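You operate a simulated robot arm through the tools that you are given. There is no shell and no other tool.

The job below is to be done with a simulated robot arm. You get a single attempt, and the scene is never put back.

Task
Put things in order on the top of the work table. At the end: the yellow scent bottle stands on top of the white stain stick; the white roll stands where the green pine refill stood; the pink blossom refill stands where the white roll stood; the teal wax jar stands on top of the grey sleeve board; the green pine refill stands on top of the blue scrub pad; whatever was shut is shut again. Leave all else as you found it, and nothing knocked over.

It is judged by the outcome, as a careful person would: the job done as asked, and still so three seconds after it is handed in. It fails if anything else is knocked over, pushed out of place, dropped, spilled or broken.

Robot
A 6-joint arm with a two-finger parallel gripper, fixed in place. Base frame: the origin is on the floor under the middle of its stand, x ahead of it, y to its left, z up; the work surface is at about z = 0.9. Readings come in m, degrees, newtons and seconds.
With the tool pointing down near the work surface it reaches from about 0.36 to 0.76 m from the base axis. Its first joint turns from -66.0 to 66.0 degrees. Payload 2.45 kg.
The TCP is the grasp point between the finger pads, 0.024 m short of the fingertips. In the tool frame z runs along the fingers and y along their closing line. The gripper opens to 0.068 m. The fingers are 0.017 m wide and 0.01 m thick; the gripper's body (0.04 by 0.07 m) begins 0.041 m behind the TCP.
Orientation is that of the tool frame in the base frame, as a unit quaternion [x, y, z, w]. With the fingers straight down and closing along the base's y, the tool's x points along the base's -x, its y along +y and its z along -z.

Tools
- The arm moves only by the tool drive_tool. Its argument "increments" is a list that holds one entry, the list of rows, each a list of 7 numbers: the shift along the tool's x, y, z in mm, then the turn, a rotation vector about the tool's x, y, z in degrees, then the gripper command, from -1 (shut) to 1 (fully open), values between in proportion. In form: [[[dx, dy, dz, rx, ry, rz, grip], ...]]. A call has 1 to 20 rows; each row is the pose to reach, as a shift and turn from the pose commanded when the call began, along the tool's axes at that moment. Each row takes 0.2 s and may step no farther than 0.05 m and 8.6 degrees from the row before; otherwise, or with a gripper value out of range, the whole call is refused. Where a pose cannot be reached the arm comes as near as it can. A force on the tool above 40 N (or 10 N above the force at the start of the call, whichever is more), or a blocked arm, ends the call early, and 0.2 s more pass. Each finger travels about 0.108 m/s and halts on what it meets, pressing with about 21 N; the grip force reading is that of the motor and also rises with nothing between the fingers. The clock runs only during rows and for 0.2 s after the last one: add rows that repeat a pose to give the fingers time. The reply holds the time, the measured pose of the TCP, the force on the tool along the base axes, the opening and the grip force, in the units named above and with some noise, with the torque about the TCP (base axes, N m) and any sound that the robot's microphone picked up.
- Cameras (640 x 400 px; columns grow to the right, rows downward): "scene" is fixed at [0.1709, 0.4344, 1.4463]; the picture's right is [-0.70, -0.71, 0.00], its down [-0.53, 0.52, -0.67] and it looks along [0.48, -0.47, -0.74] (base axes); focal length 310 px, centre (320, 200). "wrist" rides on the gripper at [0.084, 0.011, -0.075] in the tool frame; the picture's right is [-0.13, 0.99, 0.00], its down [-0.60, -0.08, -0.79] and it looks along [-0.79, -0.10, 0.61] (tool axes); focal length 251 px, centre (320, 200). There is no depth. A picture from a camera that has moved, and an enlarged one, comes with that camera's place and axes in the base frame and with its lens. The place of the scene camera against the robot may be out by one fixed shift of up to 0.012 m in any direction.
- get_image(camera): a new picture of that camera. No time passes.
- close_up(camera, box): a new picture of the part [left, top, right, bottom] of that camera's present view, enlarged. No time passes.
- job_done(): hands the job in; it is judged then, once.

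Places have to be worked out from the pictures, the camera data and where the tool is seen. Open the gripper and draw the arm clear of the work before you hand the job in, unless the task says otherwise.

The tools are called by a JSON object that holds its "op" and its "data". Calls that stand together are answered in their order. drive_tool: Moves the arm, as the interface text tells. Its arguments: {"type":"object","properties":{"increments":{"type":"array"}},"required":["increments"]} The other tools are called the same way: get_image (camera) takes a picture; close_up (camera, box) takes an enlarged picture of a part of a camera's view; job_done () hands the job in.

At the start:

```text
t: 0.0
ee_pos: [0.4101, 0.1631, 1.1728]
orientation: [0.001, 1.0, 0.0, 0.0]
force: [-0.8, 0.4, 0.1]
moment: [0.01, 0.02, 0.01]
gripper_width: 0.068
grip_force: 0.1
```

scene: 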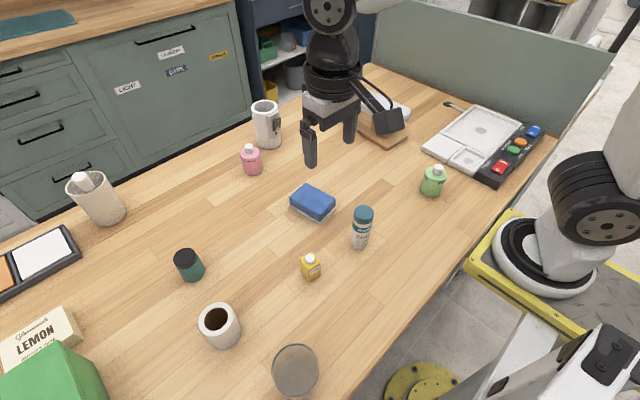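
wrist: 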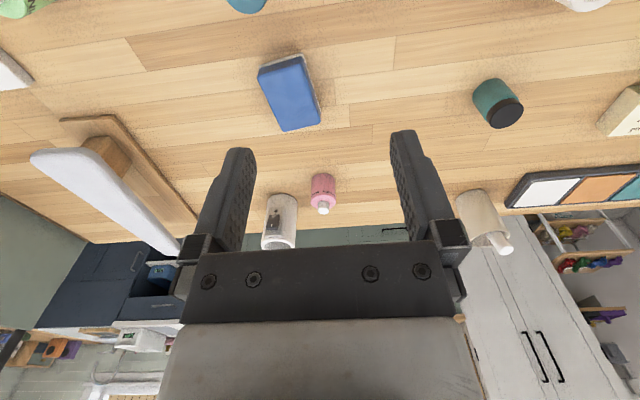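

I start by looking closer at the scene to identify every object named in the task.

{"op": "get_image", "data": {"camera": "scene"}}

{"op": "close_up", "data": {"camera": "scene", "box": [220, 80, 400, 200]}}

{"op": "close_up", "data": {"camera": "scene", "box": [280, 170, 460, 290]}}

{"op": "close_up", "data": {"camera": "scene", "box": [340, 70, 560, 210]}}

{"op": "close_up", "data": {"camera": "scene", "box": [0, 150, 340, 400]}}

{"op": "close_up", "data": {"camera": "wrist", "box": [0, 0, 640, 260]}}

```text
taken
```

scene: 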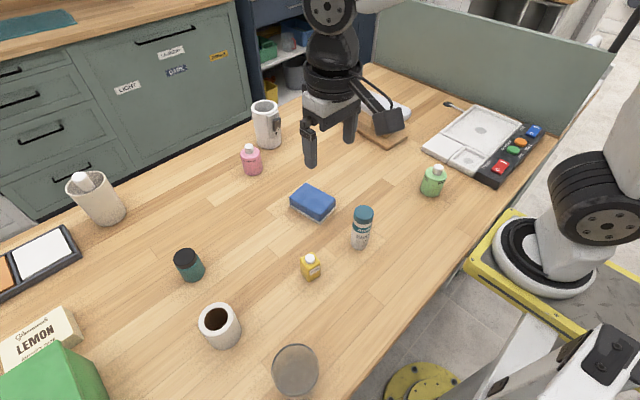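

```text
3.33 times, centred on (310, 140) of scene
camera zoom: at [0.1709, 0.4344, 1.4463], right [-0.7, -0.71, 0.0], down [-0.53, 0.52, -0.67], along [0.48, -0.47, -0.74], focal length 1035 px, centre (353, 400)
```

zoom: 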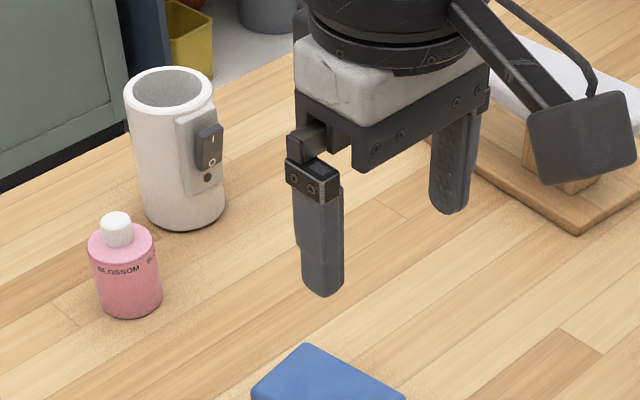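

```text
3.33 times, centred on (370, 230) of scene
camera zoom: at [0.1709, 0.4344, 1.4463], right [-0.7, -0.71, 0.0], down [-0.53, 0.52, -0.67], along [0.48, -0.47, -0.74], focal length 1035 px, centre (153, 100)
```

zoom: 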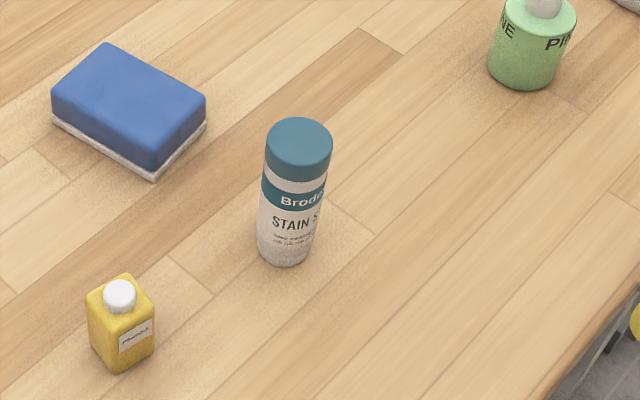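

```text
2.86 times, centred on (450, 140) of scene
camera zoom: at [0.1709, 0.4344, 1.4463], right [-0.7, -0.71, 0.0], down [-0.53, 0.52, -0.67], along [0.48, -0.47, -0.74], focal length 887 px, centre (-51, 371)
```

zoom: 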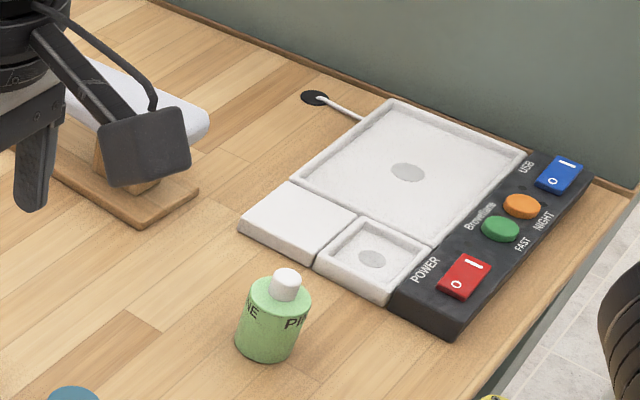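

```text
1.60 times, centred on (170, 275) of scene
camera zoom: at [0.1709, 0.4344, 1.4463], right [-0.7, -0.71, 0.0], down [-0.53, 0.52, -0.67], along [0.48, -0.47, -0.74], focal length 497 px, centre (560, 80)
```

zoom: 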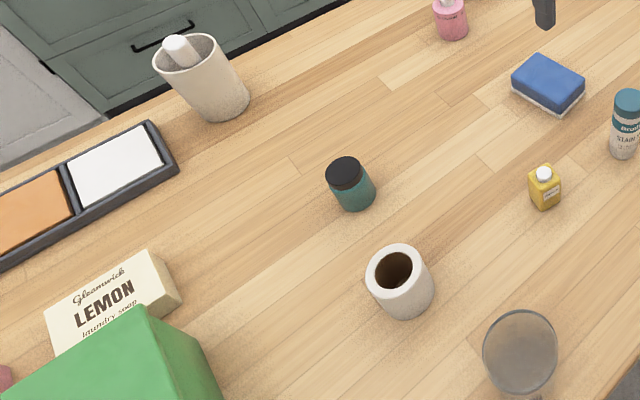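

```text
1.00 times, centred on (320, 130) of wrist (not enlarged: the box is as wide or as high as the picture)
camera zoom: at [0.3274, 0.1748, 1.2478], right [0.13, 0.99, 0.0], down [0.6, -0.08, 0.79], along [0.79, -0.1, -0.61], focal length 251 px, centre (320, 270)
```

zoom: 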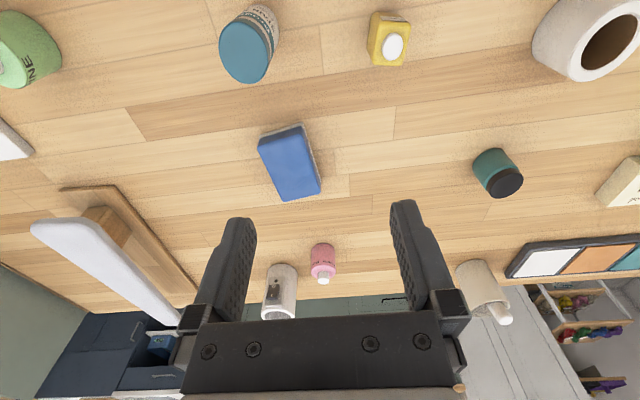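

The yellow bottle is at about (0.39, 0.23), the stain stick at (0.37, 0.11), the pad at (0.51, 0.11), green at (0.35, -0.13), pink at (0.72, 0.13), the roll at (0.41, 0.41) and the jar at (0.56, 0.39). The gripper shows in the scene view about 9 mm left of where it should, so the scene camera is offset. I'll hover near the green refill and measure it with the wrist camera.

{"op": "drive_tool", "data": {"increments": [[[6, -35, 10, 0, 0, 0, 1], [12, -70, 20, 0, 0, 0, 1], [18, -105, 30, 0, 0, 0, 1], [25, -140, 40, 0, 0, 0, 1], [31, -175, 50, 0, 0, 0, 1], [37, -210, 58, 0, 0, 0, 1], [43, -245, 66, 0, 0, 0, 1], [50, -283, 73, 0, 0, 0, 1], [50, -283, 73, 0, 0, 0, 1]]]}}

{"op": "get_image", "data": {"camera": "wrist"}}

{"op": "get_image", "data": {"camera": "scene"}}

```text
t: 2.0
ee_pos: [0.3597, -0.1203, 1.0998]
orientation: [0.001, 1.0, 0.0, 0.0]
force: [0.7, -0.3, -0.1]
moment: [0.01, 0.0, 0.04]
gripper_width: 0.0681
grip_force: 0.1
```

```text
taken
camera wrist: at [0.2763, -0.108, 1.1754], right [0.13, 0.99, 0.0], down [0.6, -0.08, 0.79], along [0.79, -0.1, -0.61], focal length 251 px, centre (320, 200)
```

wrist: 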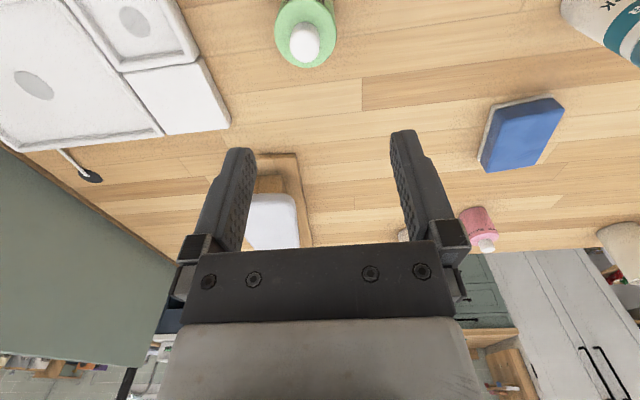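

```text
taken
```

scene: 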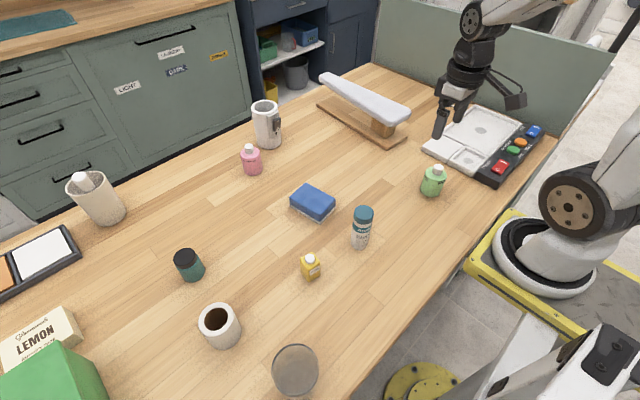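

The green refill's cap shows almost straight under the tool, at about (0.35, -0.128). I'll take enlarged views to get the sizes and heights.

{"op": "close_up", "data": {"camera": "wrist", "box": [240, 0, 400, 100]}}

{"op": "close_up", "data": {"camera": "scene", "box": [400, 80, 560, 200]}}

{"op": "close_up", "data": {"camera": "scene", "box": [300, 60, 430, 150]}}

{"op": "close_up", "data": {"camera": "scene", "box": [230, 90, 310, 180]}}

{"op": "close_up", "data": {"camera": "scene", "box": [160, 230, 340, 400]}}

```text
4.00 times, centred on (320, 50) of wrist
camera zoom: at [0.2763, -0.108, 1.1754], right [0.13, 0.99, 0.0], down [0.6, -0.08, 0.79], along [0.79, -0.1, -0.61], focal length 1006 px, centre (320, 800)
```

zoom: 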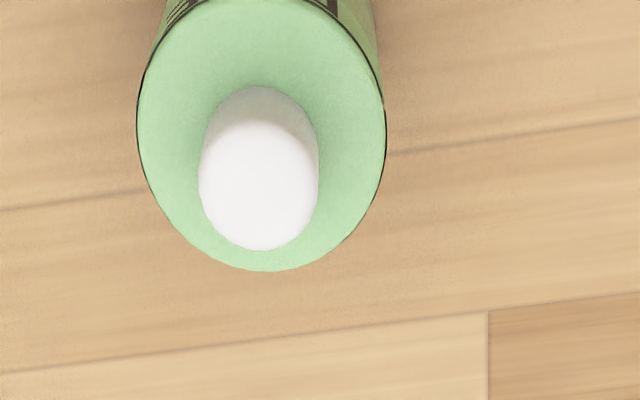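

```text
3.33 times, centred on (480, 140) of scene
camera zoom: at [0.1709, 0.4344, 1.4463], right [-0.7, -0.71, 0.0], down [-0.53, 0.52, -0.67], along [0.48, -0.47, -0.74], focal length 1035 px, centre (-213, 400)
```

zoom: 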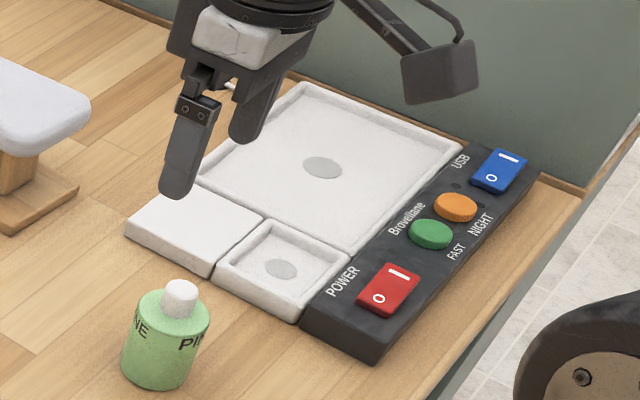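

```text
4.44 times, centred on (365, 105) of scene
camera zoom: at [0.1709, 0.4344, 1.4463], right [-0.7, -0.71, 0.0], down [-0.53, 0.52, -0.67], along [0.48, -0.47, -0.74], focal length 1380 px, centre (120, 622)
```

zoom: 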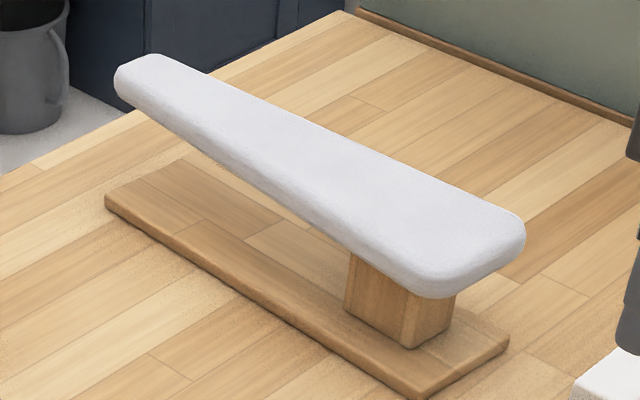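

```text
4.44 times, centred on (270, 135) of scene
camera zoom: at [0.1709, 0.4344, 1.4463], right [-0.7, -0.71, 0.0], down [-0.53, 0.52, -0.67], along [0.48, -0.47, -0.74], focal length 1380 px, centre (542, 489)
```

zoom: 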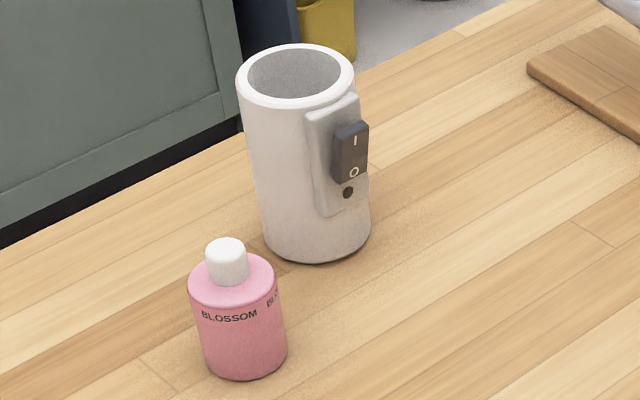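

```text
2.35 times, centred on (250, 315) of scene
camera zoom: at [0.1709, 0.4344, 1.4463], right [-0.7, -0.71, 0.0], down [-0.53, 0.52, -0.67], along [0.48, -0.47, -0.74], focal length 730 px, centre (485, -71)
```

zoom: 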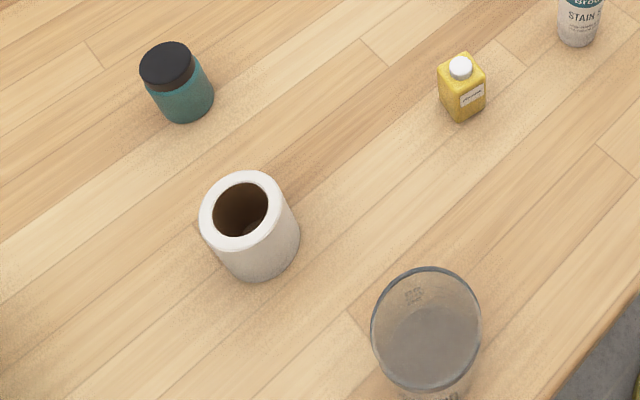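

From the wrist view, green is at about (0.350, -0.128), roughly 48 mm across, with its shoulder near z 0.955 and cap top near 0.985. I'll centre over it, drop to z = 1.01 with the fingers open, and check again.

{"op": "drive_tool", "data": {"increments": [[[5, -4, 30, 0, 0, 0, 1], [10, -8, 60, 0, 0, 0, 1], [10, -8, 85, 0, 0, 0, 1], [10, -8, 85, 0, 0, 0, 1]]]}}

{"op": "get_image", "data": {"camera": "wrist"}}

{"op": "close_up", "data": {"camera": "scene", "box": [380, 100, 500, 200]}}

```text
t: 3.0
ee_pos: [0.349, -0.1305, 1.0135]
orientation: [0.001, 1.0, 0.0, 0.0]
force: [0.1, -0.3, 0.8]
moment: [0.01, 0.0, -0.04]
gripper_width: 0.0681
grip_force: 0.0
```

```text
taken
camera wrist: at [0.2671, -0.1176, 1.0883], right [0.13, 0.99, 0.0], down [0.6, -0.08, 0.79], along [0.79, -0.1, -0.61], focal length 251 px, centre (320, 200)
```

wrist: 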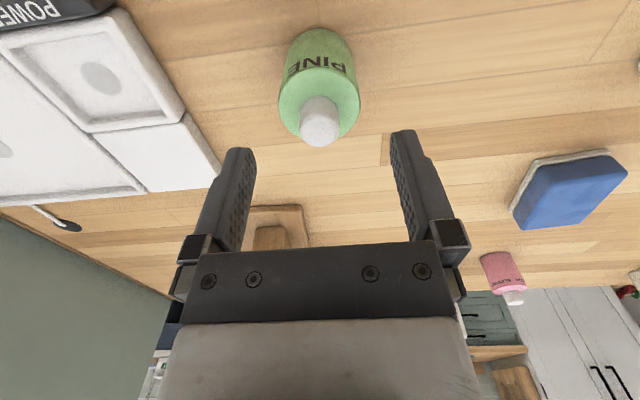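

```text
4.00 times, centred on (440, 150) of scene
camera zoom: at [0.1709, 0.4344, 1.4463], right [-0.7, -0.71, 0.0], down [-0.53, 0.52, -0.67], along [0.48, -0.47, -0.74], focal length 1242 px, centre (-160, 400)
```

zoom: 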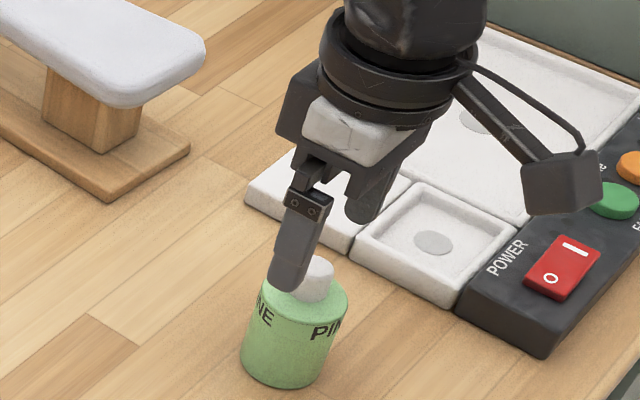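

{"op": "close_up", "data": {"camera": "wrist", "box": [240, 10, 400, 160]}}

```text
2.67 times, centred on (320, 85) of wrist
camera zoom: at [0.2671, -0.1176, 1.0883], right [0.13, 0.99, 0.0], down [0.6, -0.08, 0.79], along [0.79, -0.1, -0.61], focal length 670 px, centre (320, 507)
```

zoom: 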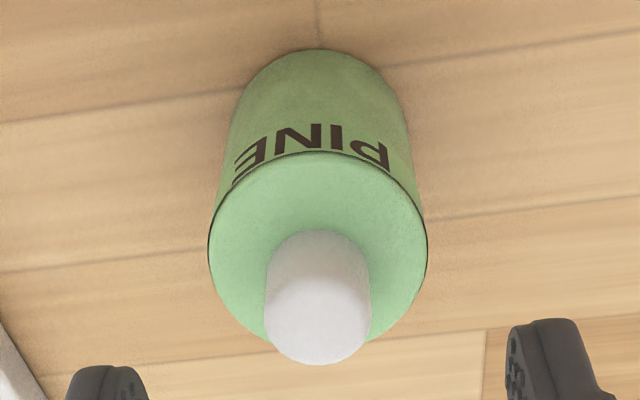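

The near and far rims give green at (0.353, -0.128), 48 mm across, shoulder at z 0.952 and cap top at 0.975. I'll descend to a TCP height of 0.944, which keeps the palm above the cap, and close on the body.

{"op": "drive_tool", "data": {"increments": [[[-2, 0, 25, 0, 0, 0, 1], [-2, 0, 50, 0, 0, 0, 1], [-2, 0, 69, 0, 0, 0, 1], [-2, 0, 69, 0, 0, 0, 1], [-2, 0, 69, 0, 0, 0, -1], [-2, 0, 69, 0, 0, 0, -1], [-2, 0, 69, 0, 0, 0, -1], [-2, 0, 69, 0, 0, 0, -1]]]}}

{"op": "get_image", "data": {"camera": "wrist"}}

{"op": "close_up", "data": {"camera": "scene", "box": [380, 100, 500, 200]}}

```text
t: 4.8
ee_pos: [0.3516, -0.128, 0.9452]
orientation: [0.001, 1.0, 0.0, -0.001]
force: [-0.4, -0.6, -0.7]
moment: [0.04, -0.02, 0.0]
gripper_width: 0.0466
grip_force: 21.3
```

```text
taken
camera wrist: at [0.2688, -0.116, 1.0208], right [0.13, 0.99, 0.0], down [0.6, -0.08, 0.79], along [0.79, -0.1, -0.61], focal length 251 px, centre (320, 200)
```

wrist: 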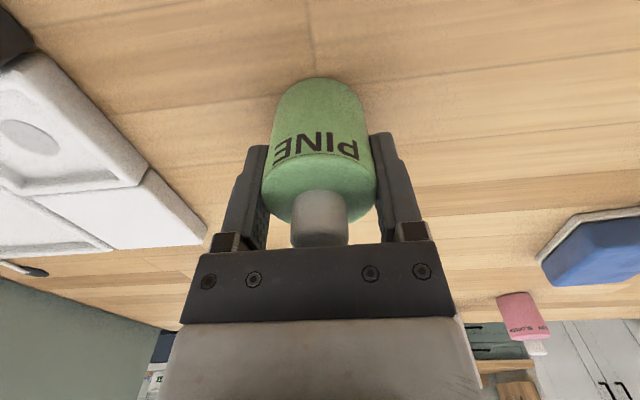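

```text
4.00 times, centred on (440, 150) of scene
camera zoom: at [0.1709, 0.4344, 1.4463], right [-0.7, -0.71, 0.0], down [-0.53, 0.52, -0.67], along [0.48, -0.47, -0.74], focal length 1242 px, centre (-160, 400)
```

zoom: 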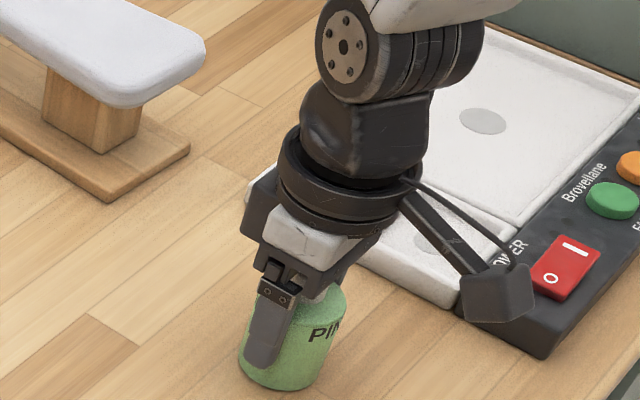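

Green is gripped at 46.6 mm and upright. I'll lift it and carry it high over to the pad at about (0.51, 0.11), then look down at the pad from there.

{"op": "drive_tool", "data": {"increments": [[[0, 0, -30, 0, 0, 0, -1], [0, 0, -65, 0, 0, 0, -1], [0, 0, -100, 0, 0, 0, -1], [0, 0, -130, 0, 0, 0, -1], [-22, 34, -130, 0, 0, 0, -1], [-44, 68, -130, 0, 0, 0, -1], [-66, 102, -130, 0, 0, 0, -1], [-88, 136, -130, 0, 0, 0, -1], [-110, 170, -130, 0, 0, 0, -1], [-132, 205, -130, 0, 0, 0, -1], [-155, 240, -130, 0, 0, 0, -1], [-155, 240, -130, 0, 0, 0, -1], [-155, 240, -130, 0, 0, 0, -1]]]}}

{"op": "get_image", "data": {"camera": "wrist"}}

{"op": "get_image", "data": {"camera": "scene"}}

```text
t: 7.6
ee_pos: [0.5057, 0.113, 1.0723]
orientation: [0.001, 1.0, -0.001, -0.001]
force: [-0.2, -0.3, -0.5]
moment: [0.07, 0.01, -0.01]
gripper_width: 0.0466
grip_force: 20.9
```

```text
taken
camera wrist: at [0.422, 0.1248, 1.1475], right [0.13, 0.99, 0.0], down [0.6, -0.08, 0.79], along [0.79, -0.1, -0.61], focal length 251 px, centre (320, 200)
```

wrist: 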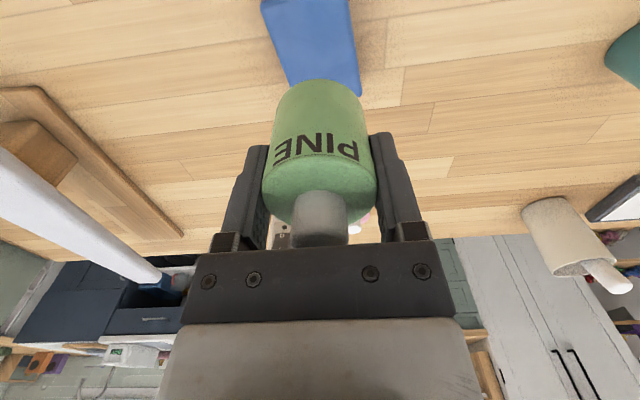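

```text
taken
```

scene: 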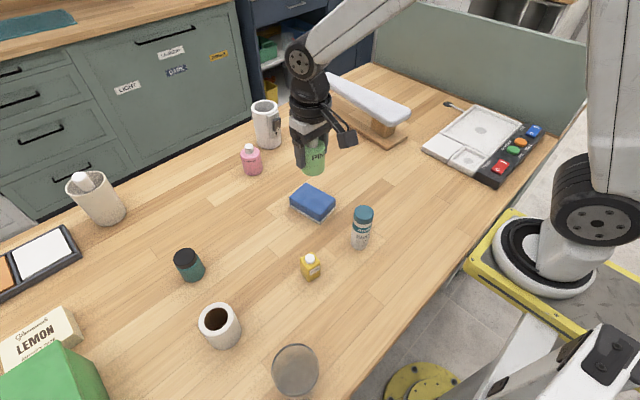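

The pad's edges put its centre near (0.510, 0.111). I need its thickness, so I'll enlarge it.

{"op": "close_up", "data": {"camera": "scene", "box": [280, 130, 350, 230]}}

{"op": "close_up", "data": {"camera": "wrist", "box": [220, 0, 420, 110]}}

```text
4.00 times, centred on (315, 180) of scene
camera zoom: at [0.1709, 0.4344, 1.4463], right [-0.7, -0.71, 0.0], down [-0.53, 0.52, -0.67], along [0.48, -0.47, -0.74], focal length 1242 px, centre (340, 280)
```

zoom: 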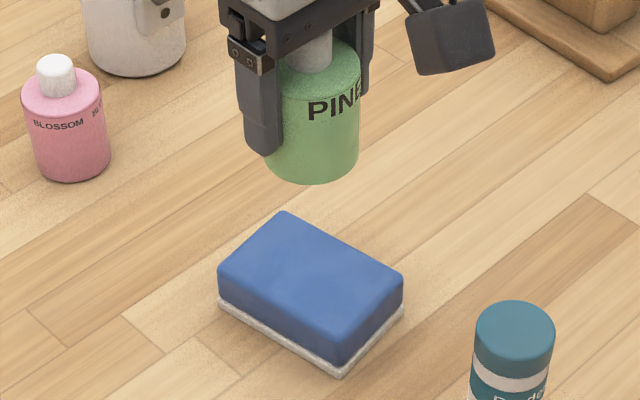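

```text
3.20 times, centred on (320, 55) of wrist
camera zoom: at [0.422, 0.1248, 1.1475], right [0.13, 0.99, 0.0], down [0.6, -0.08, 0.79], along [0.79, -0.1, -0.61], focal length 805 px, centre (320, 664)
```

zoom: 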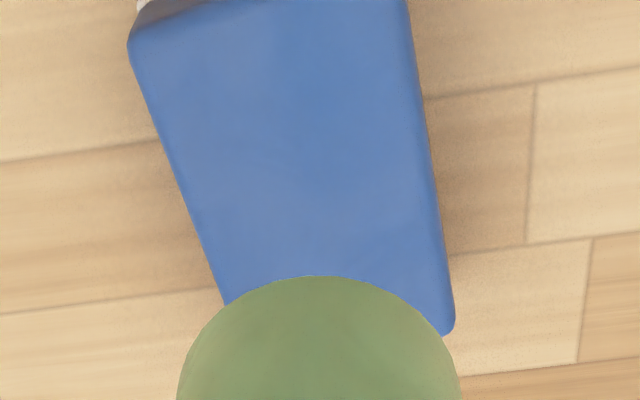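

The pad is about 30 mm thick, so contact should come at a TCP height near 0.975. I'll descend to just above that and watch the force.

{"op": "drive_tool", "data": {"increments": [[[-2, -1, 30, 0, 0, 0, -1], [-3, -2, 60, 0, 0, 0, -1], [-3, -2, 88, 0, 0, 0, -1], [-3, -2, 88, 0, 0, 0, -1]]]}}

{"op": "close_up", "data": {"camera": "scene", "box": [280, 130, 350, 230]}}

{"op": "get_image", "data": {"camera": "wrist"}}

```text
t: 8.6
ee_pos: [0.5083, 0.1102, 0.9844]
orientation: [0.0, 1.0, 0.001, -0.001]
force: [0.0, 0.2, -0.8]
moment: [0.0, 0.03, 0.01]
gripper_width: 0.0465
grip_force: 20.7
```

```text
4.00 times, centred on (315, 180) of scene
camera zoom: at [0.1709, 0.4344, 1.4463], right [-0.7, -0.71, 0.0], down [-0.53, 0.52, -0.67], along [0.48, -0.47, -0.74], focal length 1242 px, centre (340, 280)
```

zoom: 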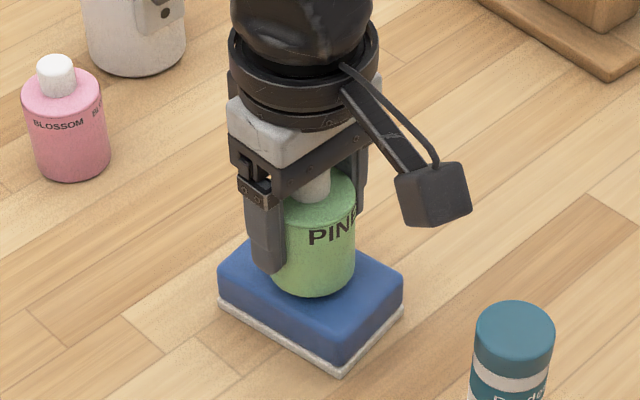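

```text
taken
camera wrist: at [0.4258, 0.1229, 1.0605], right [0.13, 0.99, 0.0], down [0.6, -0.08, 0.79], along [0.79, -0.1, -0.61], focal length 251 px, centre (320, 200)
```

wrist: 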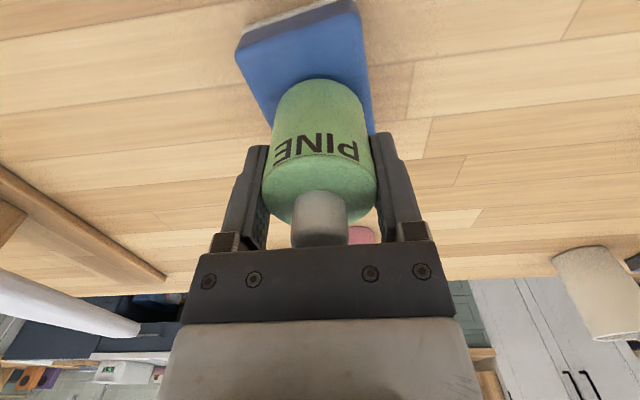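

The bottle is over the middle of the pad with no contact yet. I'll lower in small steps and read the force.

{"op": "drive_tool", "data": {"increments": [[[0, 0, 2, 0, 0, 0, -1], [0, 0, 4, 0, 0, 0, -1], [0, 0, 4, 0, 0, 0, -1]]]}}

{"op": "drive_tool", "data": {"increments": [[[0, 0, 1, 0, 0, 0, -1], [0, 0, 2, 0, 0, 0, -1], [0, 0, 2, 0, 0, 0, -1]]]}}

{"op": "drive_tool", "data": {"increments": [[[0, 0, 1, 0, 0, 0, -1], [0, 0, 2, 0, 0, 0, -1], [0, 0, 2, 0, 0, 0, -1]]]}}

```text
t: 9.4
ee_pos: [0.5092, 0.1109, 0.9826]
orientation: [0.001, 1.0, 0.001, -0.001]
force: [0.1, -0.6, -0.5]
moment: [0.0, 0.02, -0.01]
gripper_width: 0.0467
grip_force: 21.0
```

```text
t: 10.2
ee_pos: [0.5082, 0.1096, 0.9795]
orientation: [0.001, 1.0, 0.0, 0.0]
force: [-0.6, 0.3, -0.8]
moment: [0.04, 0.0, 0.04]
gripper_width: 0.0467
grip_force: 21.1
```

```text
t: 11.0
ee_pos: [0.5093, 0.1093, 0.9802]
orientation: [0.0, 1.0, 0.0, 0.0]
force: [-5.9, -1.3, 18.8]
moment: [0.01, 0.29, 0.02]
gripper_width: 0.0467
grip_force: 20.9
```

Contact is felt at 19 N, so the bottle is on the pad. I'll back off 1 mm, open, and rise straight up.

{"op": "drive_tool", "data": {"increments": [[[0, 0, -1, 0, 0, 0, -1], [0, 0, -1, 0, 0, 0, 0.2], [0, 0, -1, 0, 0, 0, 1], [0, 0, -1, 0, 0, 0, 1], [0, 0, -20, 0, 0, 0, 1], [0, 0, -50, 0, 0, 0, 1], [0, 0, -85, 0, 0, 0, 1], [0, 0, -120, 0, 0, 0, 1], [0, 0, -120, 0, 0, 0, 1]]]}}

{"op": "get_image", "data": {"camera": "wrist"}}

{"op": "close_up", "data": {"camera": "scene", "box": [280, 130, 350, 230]}}

```text
t: 13.0
ee_pos: [0.5098, 0.1101, 1.0989]
orientation: [0.001, 1.0, 0.0, 0.0]
force: [0.1, -1.3, 0.6]
moment: [-0.01, -0.02, 0.03]
gripper_width: 0.0678
grip_force: 0.0
```

```text
taken
camera wrist: at [0.4273, 0.1224, 1.1745], right [0.13, 0.99, 0.0], down [0.6, -0.08, 0.79], along [0.79, -0.1, -0.61], focal length 251 px, centre (320, 200)
```

wrist: 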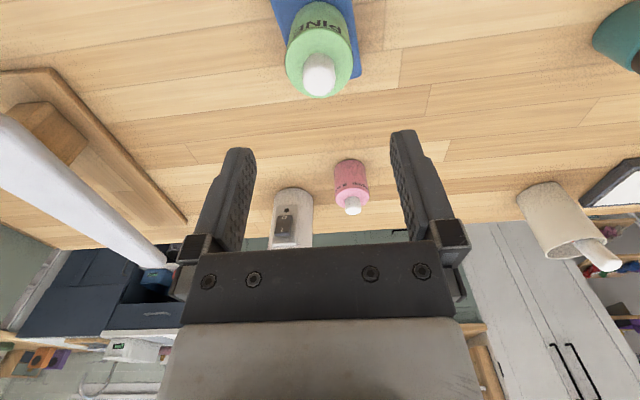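

```text
4.00 times, centred on (315, 180) of scene
camera zoom: at [0.1709, 0.4344, 1.4463], right [-0.7, -0.71, 0.0], down [-0.53, 0.52, -0.67], along [0.48, -0.47, -0.74], focal length 1242 px, centre (340, 280)
```

zoom: 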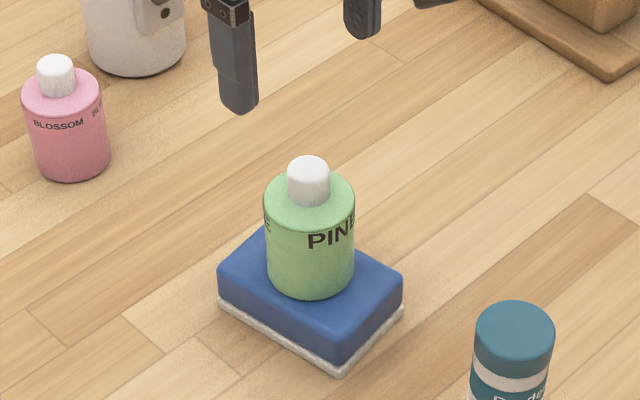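

Green stands upright on the pad, well centred. Next is the white roll at about (0.41, 0.41), so I'll move above it to measure.

{"op": "drive_tool", "data": {"increments": [[[12, 36, -3, 0, 0, 0, 1], [25, 72, -5, 0, 0, 0, 1], [37, 108, -8, 0, 0, 0, 1], [50, 145, -10, 0, 0, 0, 1], [62, 181, -13, 0, 0, 0, 1], [75, 217, -15, 0, 0, 0, 1], [87, 253, -18, 0, 0, 0, 1], [100, 290, -20, 0, 0, 0, 1], [100, 290, -20, 0, 0, 0, 1]]]}}

{"op": "get_image", "data": {"camera": "wrist"}}

{"op": "get_image", "data": {"camera": "scene"}}

```text
t: 15.0
ee_pos: [0.4096, 0.4, 1.1198]
orientation: [0.0, 1.0, 0.001, -0.001]
force: [-0.6, -0.6, -0.1]
moment: [0.01, 0.02, 0.03]
gripper_width: 0.0678
grip_force: 0.0
```

```text
taken
camera wrist: at [0.327, 0.4122, 1.1943], right [0.13, 0.99, 0.0], down [0.6, -0.08, 0.79], along [0.79, -0.1, -0.61], focal length 251 px, centre (320, 200)
```

wrist: 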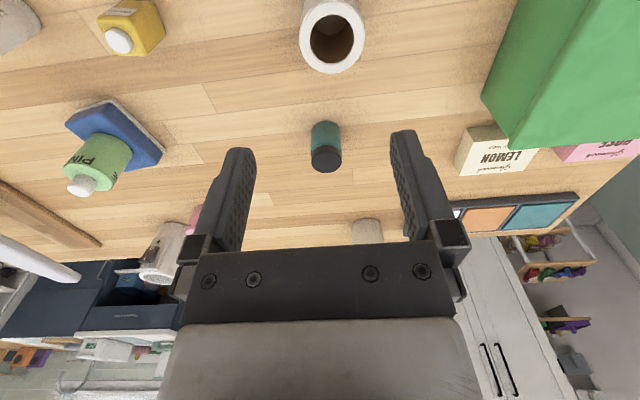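

```text
taken
```

scene: 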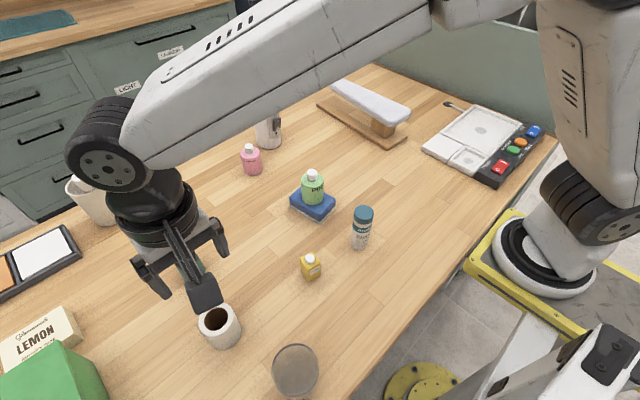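

{"op": "close_up", "data": {"camera": "wrist", "box": [260, 0, 420, 100]}}

{"op": "close_up", "data": {"camera": "wrist", "box": [280, 100, 380, 190]}}

{"op": "close_up", "data": {"camera": "wrist", "box": [60, 0, 200, 100]}}

```text
4.00 times, centred on (340, 50) of wrist
camera zoom: at [0.327, 0.4122, 1.1943], right [0.13, 0.99, 0.0], down [0.6, -0.08, 0.79], along [0.79, -0.1, -0.61], focal length 1006 px, centre (240, 800)
```

zoom: 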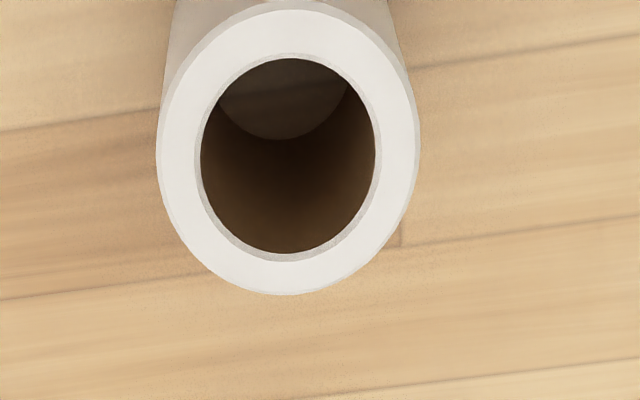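

```text
4.44 times, centred on (330, 145) of wrist
camera zoom: at [0.327, 0.4122, 1.1943], right [0.13, 0.99, 0.0], down [0.6, -0.08, 0.79], along [0.79, -0.1, -0.61], focal length 1118 px, centre (276, 444)
```

zoom: 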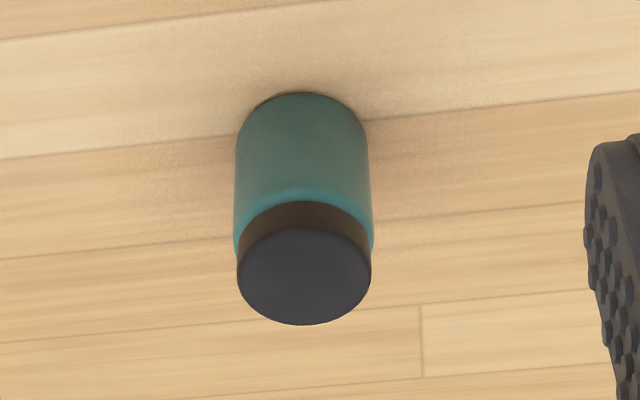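

```text
4.00 times, centred on (130, 50) of wrist
camera zoom: at [0.327, 0.4122, 1.1943], right [0.13, 0.99, 0.0], down [0.6, -0.08, 0.79], along [0.79, -0.1, -0.61], focal length 1006 px, centre (1080, 800)
```

zoom: 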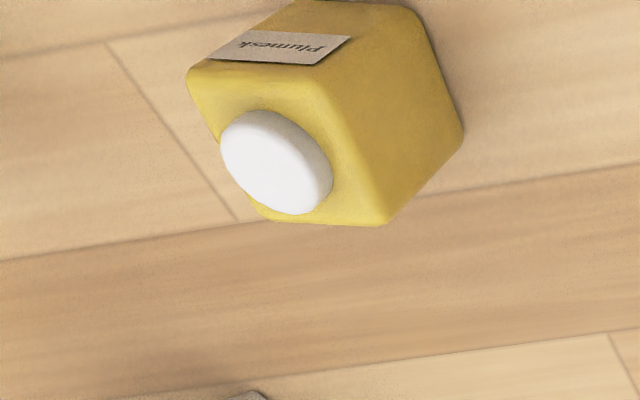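

The roll is hollow, at about (0.413, 0.412). The glass stands behind the camera mount when the camera faces this way, so I'll look at the glass and the roll more closely before going down.

{"op": "close_up", "data": {"camera": "scene", "box": [240, 330, 350, 400]}}

{"op": "close_up", "data": {"camera": "scene", "box": [180, 280, 260, 370]}}

```text
5.71 times, centred on (295, 365) of scene
camera zoom: at [0.1709, 0.4344, 1.4463], right [-0.7, -0.71, 0.0], down [-0.53, 0.52, -0.67], along [0.48, -0.47, -0.74], focal length 1774 px, centre (463, -743)
```

zoom: 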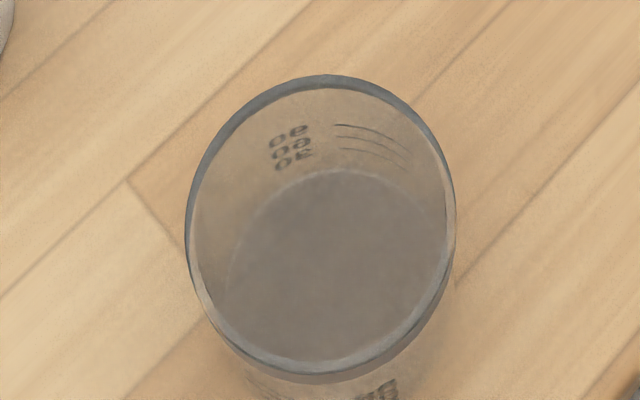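

```text
4.44 times, centred on (220, 325) of scene
camera zoom: at [0.1709, 0.4344, 1.4463], right [-0.7, -0.71, 0.0], down [-0.53, 0.52, -0.67], along [0.48, -0.47, -0.74], focal length 1380 px, centre (764, -356)
```

zoom: 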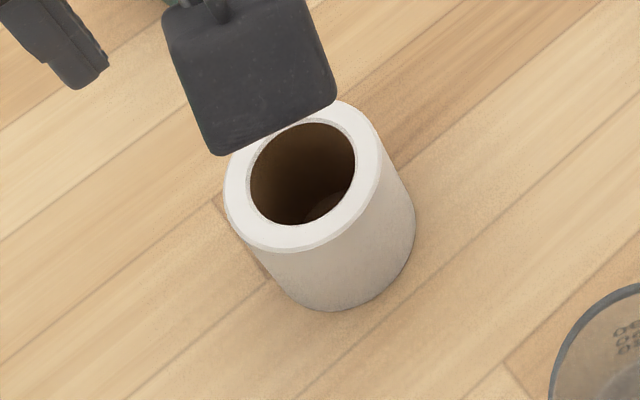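

The beaker's rim is at about z 0.97 near (0.27, 0.375), and the roll is about 53 mm across with its top near 0.962. I'll yaw the tool by 25° so the camera mount swings away from the beaker, then move over the roll at z ≈ 1.035.

{"op": "drive_tool", "data": {"increments": [[[0, 0, 0, 0, 0, 8.3, 1], [0, 0, 0, 0, 0, 16.6, 1], [0, 0, 0, 0, 0, 25, 1], [-2, 6, 30, 0, 0, 25, 1], [-4, 12, 60, 0, 0, 25, 1], [-4, 12, 85, 0, 0, 25, 1], [-4, 12, 85, 0, 0, 25, 1]]]}}

{"op": "get_image", "data": {"camera": "wrist"}}

{"op": "close_up", "data": {"camera": "scene", "box": [100, 220, 340, 400]}}

```text
t: 16.6
ee_pos: [0.4135, 0.4121, 1.0345]
orientation: [0.217, 0.976, -0.001, 0.0]
force: [-0.1, -0.9, 0.6]
moment: [-0.01, 0.01, -0.01]
gripper_width: 0.0682
grip_force: 0.1
```

```text
taken
camera wrist: at [0.3439, 0.4585, 1.1097], right [0.54, 0.84, 0.0], down [0.51, -0.33, 0.79], along [0.67, -0.43, -0.61], focal length 251 px, centre (320, 200)
```

wrist: 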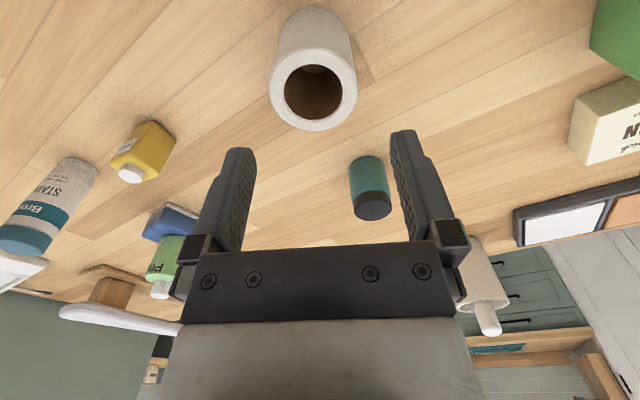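

```text
2.22 times, centred on (220, 310) of scene
camera zoom: at [0.1709, 0.4344, 1.4463], right [-0.7, -0.71, 0.0], down [-0.53, 0.52, -0.67], along [0.48, -0.47, -0.74], focal length 690 px, centre (542, -44)
```

zoom: 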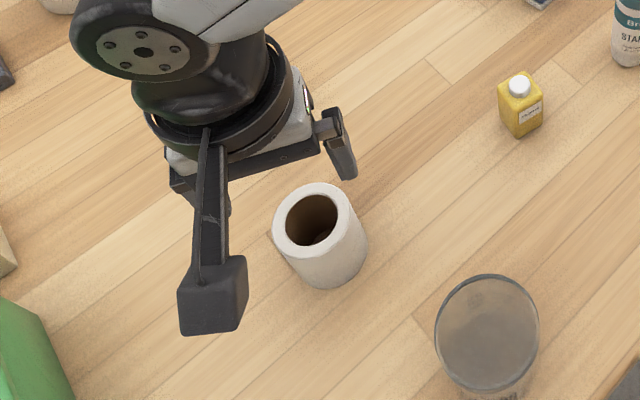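

{"op": "close_up", "data": {"camera": "wrist", "box": [240, 0, 400, 140]}}

```text
2.86 times, centred on (320, 70) of wrist
camera zoom: at [0.3439, 0.4585, 1.1097], right [0.54, 0.84, 0.0], down [0.51, -0.33, 0.79], along [0.67, -0.43, -0.61], focal length 718 px, centre (320, 571)
```

zoom: 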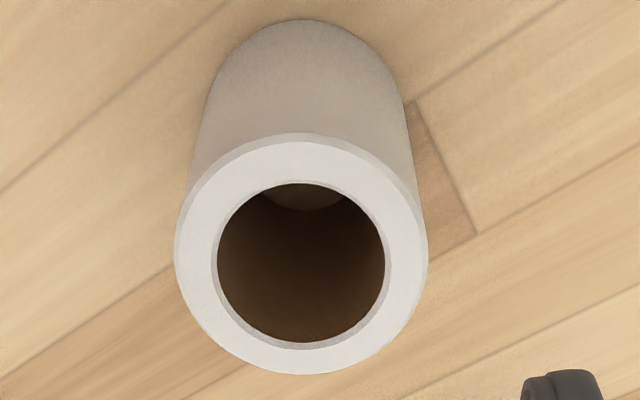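

The roll's rims give it a 53.7 mm diameter and a top at z 0.964, with its centre at (0.414, 0.411). That is about 2 mm to the −y side of the tool, so I'll shift 2 mm, descend to TCP 0.937 and grip.

{"op": "drive_tool", "data": {"increments": [[[0, -2, 0, 0, 0, 0, 1], [0, -2, 30, 0, 0, 0, 1], [0, -2, 55, 0, 0, 0, 1], [0, -2, 80, 0, 0, 0, 1], [0, -2, 98, 0, 0, 0, 1], [0, -2, 98, 0, 0, 0, 1]]]}}

{"op": "get_image", "data": {"camera": "wrist"}}

{"op": "close_up", "data": {"camera": "scene", "box": [100, 220, 340, 400]}}

```text
t: 18.0
ee_pos: [0.4148, 0.408, 0.9371]
orientation: [0.217, 0.976, 0.001, 0.0]
force: [-0.1, -0.2, -1.0]
moment: [-0.01, -0.02, -0.01]
gripper_width: 0.0682
grip_force: 0.1
```

```text
taken
camera wrist: at [0.3437, 0.4556, 1.0116], right [0.54, 0.84, 0.0], down [0.51, -0.33, 0.79], along [0.67, -0.43, -0.61], focal length 251 px, centre (320, 200)
```

wrist: 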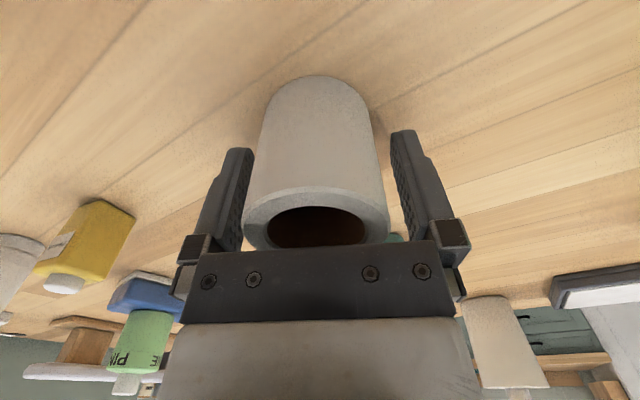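

```text
2.22 times, centred on (220, 310) of scene
camera zoom: at [0.1709, 0.4344, 1.4463], right [-0.7, -0.71, 0.0], down [-0.53, 0.52, -0.67], along [0.48, -0.47, -0.74], focal length 690 px, centre (542, -44)
```

zoom: 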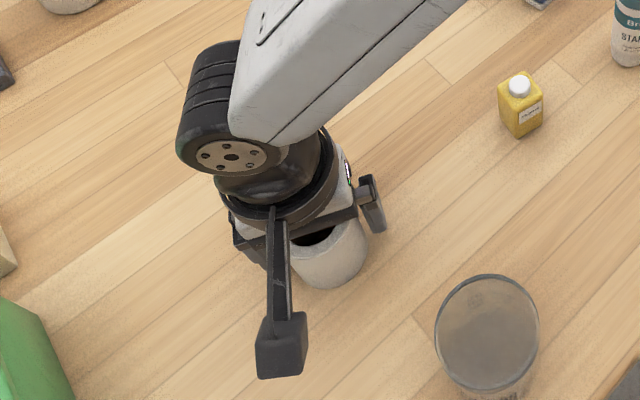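

The roll sits between the fingers with room on both sides, and the mount is clear of the beaker. Closing now.

{"op": "drive_tool", "data": {"increments": [[[0, 0, 0, 0, 0, 0, 0.5], [0, 0, 0, 0, 0, 0, -1], [0, 0, 0, 0, 0, 0, -1], [0, 0, 0, 0, 0, 0, -1], [0, 0, 0, 0, 0, 0, -1]]]}}

{"op": "get_image", "data": {"camera": "wrist"}}

```text
t: 19.2
ee_pos: [0.4139, 0.41, 0.9363]
orientation: [0.217, 0.976, 0.0, 0.001]
force: [-0.8, 0.2, 0.2]
moment: [-0.01, -0.02, 0.0]
gripper_width: 0.0519
grip_force: 21.1
```

```text
taken
camera wrist: at [0.3437, 0.4555, 1.0119], right [0.54, 0.84, 0.0], down [0.51, -0.33, 0.79], along [0.67, -0.43, -0.61], focal length 251 px, centre (320, 200)
```

wrist: 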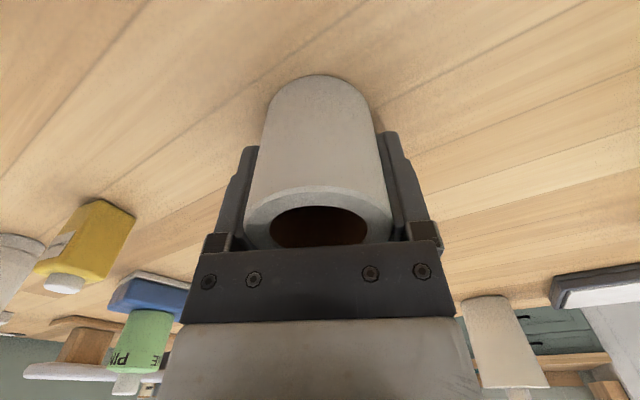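

The roll is gripped at 51.9 mm and centred, having stood at about (0.414, 0.411). I'll lift to z ≈ 1.117, carry it round over clear space to above (0.353, -0.128), and undo the yaw on the way.

{"op": "drive_tool", "data": {"increments": [[[0, 0, -45, 0, 0, 0, -1], [0, 0, -90, 0, 0, 0, -1], [0, 0, -135, 0, 0, 0, -1], [0, 0, -180, 0, 0, 0, -1], [-23.9, -36.7, -180, 0, 0, -4.2, -1], [-47.8, -73.4, -180, 0, 0, -8.4, -1], [-71.7, -110.1, -180, 0, 0, -12.5, -1], [-95.6, -146.9, -180, 0, 0, -16.7, -1], [-119.5, -183.6, -180, 0, 0, -20.8, -1], [-143.4, -220.3, -180, 0, 0, -25, -1], [-147.6, -262.1, -180, 0, 0, -25, -1], [-151.9, -304, -180, 0, 0, -25, -1], [-156.1, -345.8, -180, 0, 0, -25, -1], [-160.4, -387.6, -180, 0, 0, -25, -1], [-164.6, -429.5, -180, 0, 0, -25, -1], [-168.8, -471.3, -180, 0, 0, -25, -1], [-173.1, -513.2, -180, 0, 0, -25, -1], [-173.1, -513.2, -180, 0, 0, -25, -1]]]}}

{"op": "get_image", "data": {"camera": "wrist"}}

{"op": "get_image", "data": {"camera": "scene"}}

```text
t: 23.0
ee_pos: [0.3521, -0.1303, 1.1169]
orientation: [0.001, 1.0, 0.0, 0.0]
force: [-1.1, -0.9, -1.4]
moment: [0.01, -0.03, 0.0]
gripper_width: 0.0519
grip_force: 20.7
```

```text
taken
camera wrist: at [0.2694, -0.1182, 1.1938], right [0.13, 0.99, 0.0], down [0.6, -0.08, 0.79], along [0.79, -0.1, -0.61], focal length 251 px, centre (320, 200)
```

wrist: 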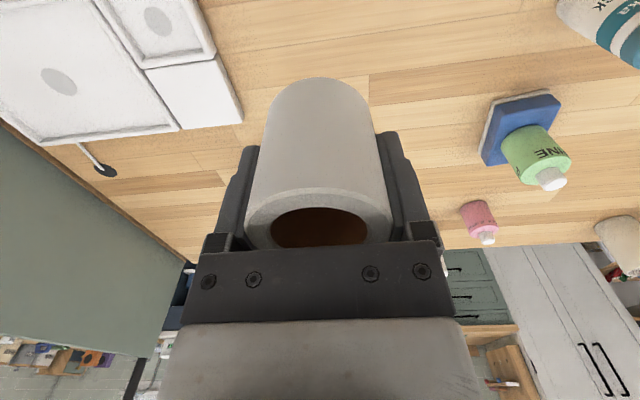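

```text
taken
```

scene: 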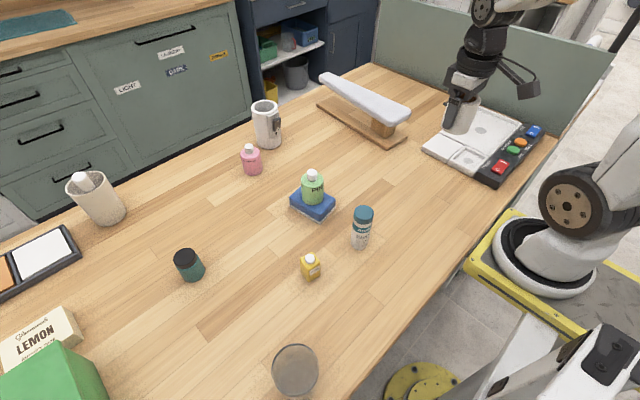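

The roll is upright over green's old spot. I'll descend to a few millimetres above the surface, then feel for contact.

{"op": "drive_tool", "data": {"increments": [[[0, 0, 40, 0, 0, 0, -1], [0, 0, 80, 0, 0, 0, -1], [0, 0, 120, 0, 0, 0, -1], [0, 0, 150, 0, 0, 0, -1], [0, 0, 170, 0, 0, 0, -1], [0, 0, 176, 0, 0, 0, -1], [0, 0, 176, 0, 0, 0, -1]]]}}

{"op": "drive_tool", "data": {"increments": [[[0, 0, 1, 0, 0, 0, -1], [0, 0, 2, 0, 0, 0, -1], [0, 0, 2, 0, 0, 0, -1]]]}}

{"op": "drive_tool", "data": {"increments": [[[0, 0, 1, 0, 0, 0, -1], [0, 0, 1.5, 0, 0, 0, -1], [0, 0, 1.5, 0, 0, 0, -1]]]}}

{"op": "get_image", "data": {"camera": "wrist"}}

```text
t: 24.6
ee_pos: [0.353, -0.128, 0.9397]
orientation: [0.002, 1.0, -0.001, 0.0]
force: [0.4, -0.7, -1.0]
moment: [-0.05, 0.02, -0.01]
gripper_width: 0.052
grip_force: 21.1
```

```text
t: 25.4
ee_pos: [0.3535, -0.1294, 0.9383]
orientation: [0.001, 1.0, -0.001, 0.0]
force: [0.3, -0.8, -1.5]
moment: [-0.01, 0.03, -0.02]
gripper_width: 0.0519
grip_force: 21.5
```

```text
t: 26.2
ee_pos: [0.3528, -0.1283, 0.9369]
orientation: [0.001, 1.0, 0.0, 0.0]
force: [-0.2, -0.4, -0.1]
moment: [-0.01, -0.01, 0.02]
gripper_width: 0.052
grip_force: 20.8
```

```text
taken
camera wrist: at [0.2703, -0.1159, 1.0121], right [0.13, 0.99, 0.0], down [0.6, -0.08, 0.79], along [0.79, -0.1, -0.61], focal length 251 px, centre (320, 200)
```

wrist: 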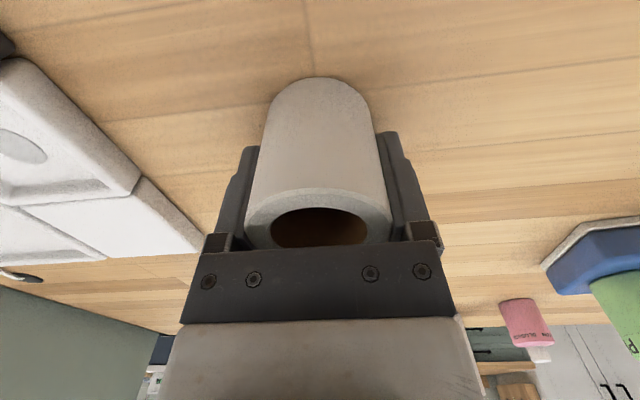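

The load reading has just eased, so the roll is about to touch. I'll go one more millimetre to confirm.

{"op": "drive_tool", "data": {"increments": [[[0, 0, 0.7, 0, 0, 0, -1], [0, 0, 1, 0, 0, 0, -1]]]}}

```text
t: 26.8
ee_pos: [0.3532, -0.128, 0.936]
orientation: [0.0, 1.0, 0.001, 0.0]
force: [-2.3, 3.0, 19.2]
moment: [0.11, 0.01, 0.22]
gripper_width: 0.0518
grip_force: 20.9
```

Contact is firm at 19 N. I'll back off 0.7 mm, open fully, and rise straight up.

{"op": "drive_tool", "data": {"increments": [[[0, 0, -0.8, 0, 0, 0, -1], [0, 0, -0.8, 0, 0, 0, 0.5], [0, 0, -0.8, 0, 0, 0, 1], [0, 0, -0.8, 0, 0, 0, 1], [0, 0, -20, 0, 0, 0, 1], [0, 0, -55, 0, 0, 0, 1], [0, 0, -95, 0, 0, 0, 1], [0, 0, -135, 0, 0, 0, 1], [0, 0, -175, 0, 0, 0, 1], [0, 0, -175, 0, 0, 0, 1]]]}}

{"op": "get_image", "data": {"camera": "wrist"}}

{"op": "get_image", "data": {"camera": "scene"}}

```text
t: 29.0
ee_pos: [0.3553, -0.1277, 1.111]
orientation: [0.002, 1.0, 0.0, 0.0]
force: [0.6, -0.9, 0.4]
moment: [0.03, 0.0, 0.02]
gripper_width: 0.0682
grip_force: 0.1
```

```text
taken
camera wrist: at [0.2717, -0.1151, 1.1872], right [0.13, 0.99, 0.0], down [0.6, -0.08, 0.79], along [0.79, -0.1, -0.61], focal length 251 px, centre (320, 200)
```

wrist: 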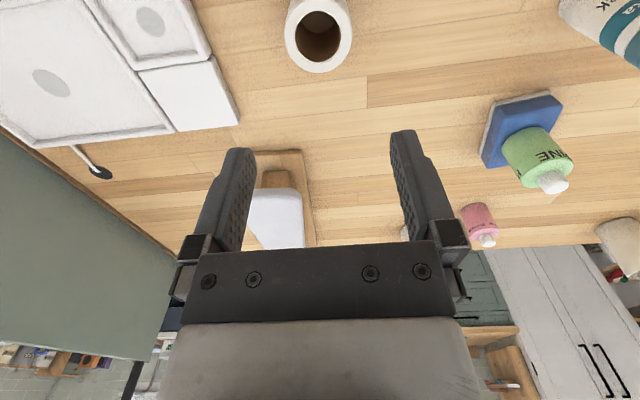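

```text
taken
```

scene: 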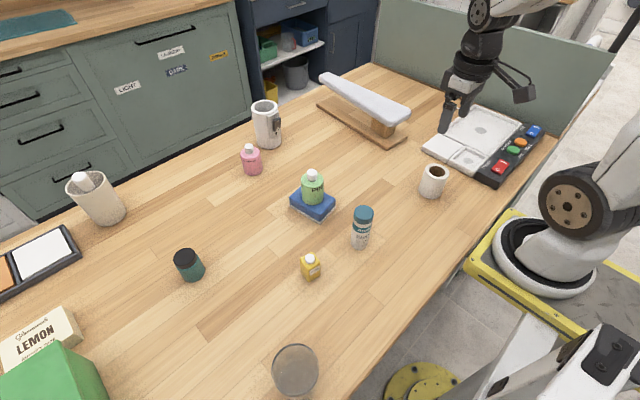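

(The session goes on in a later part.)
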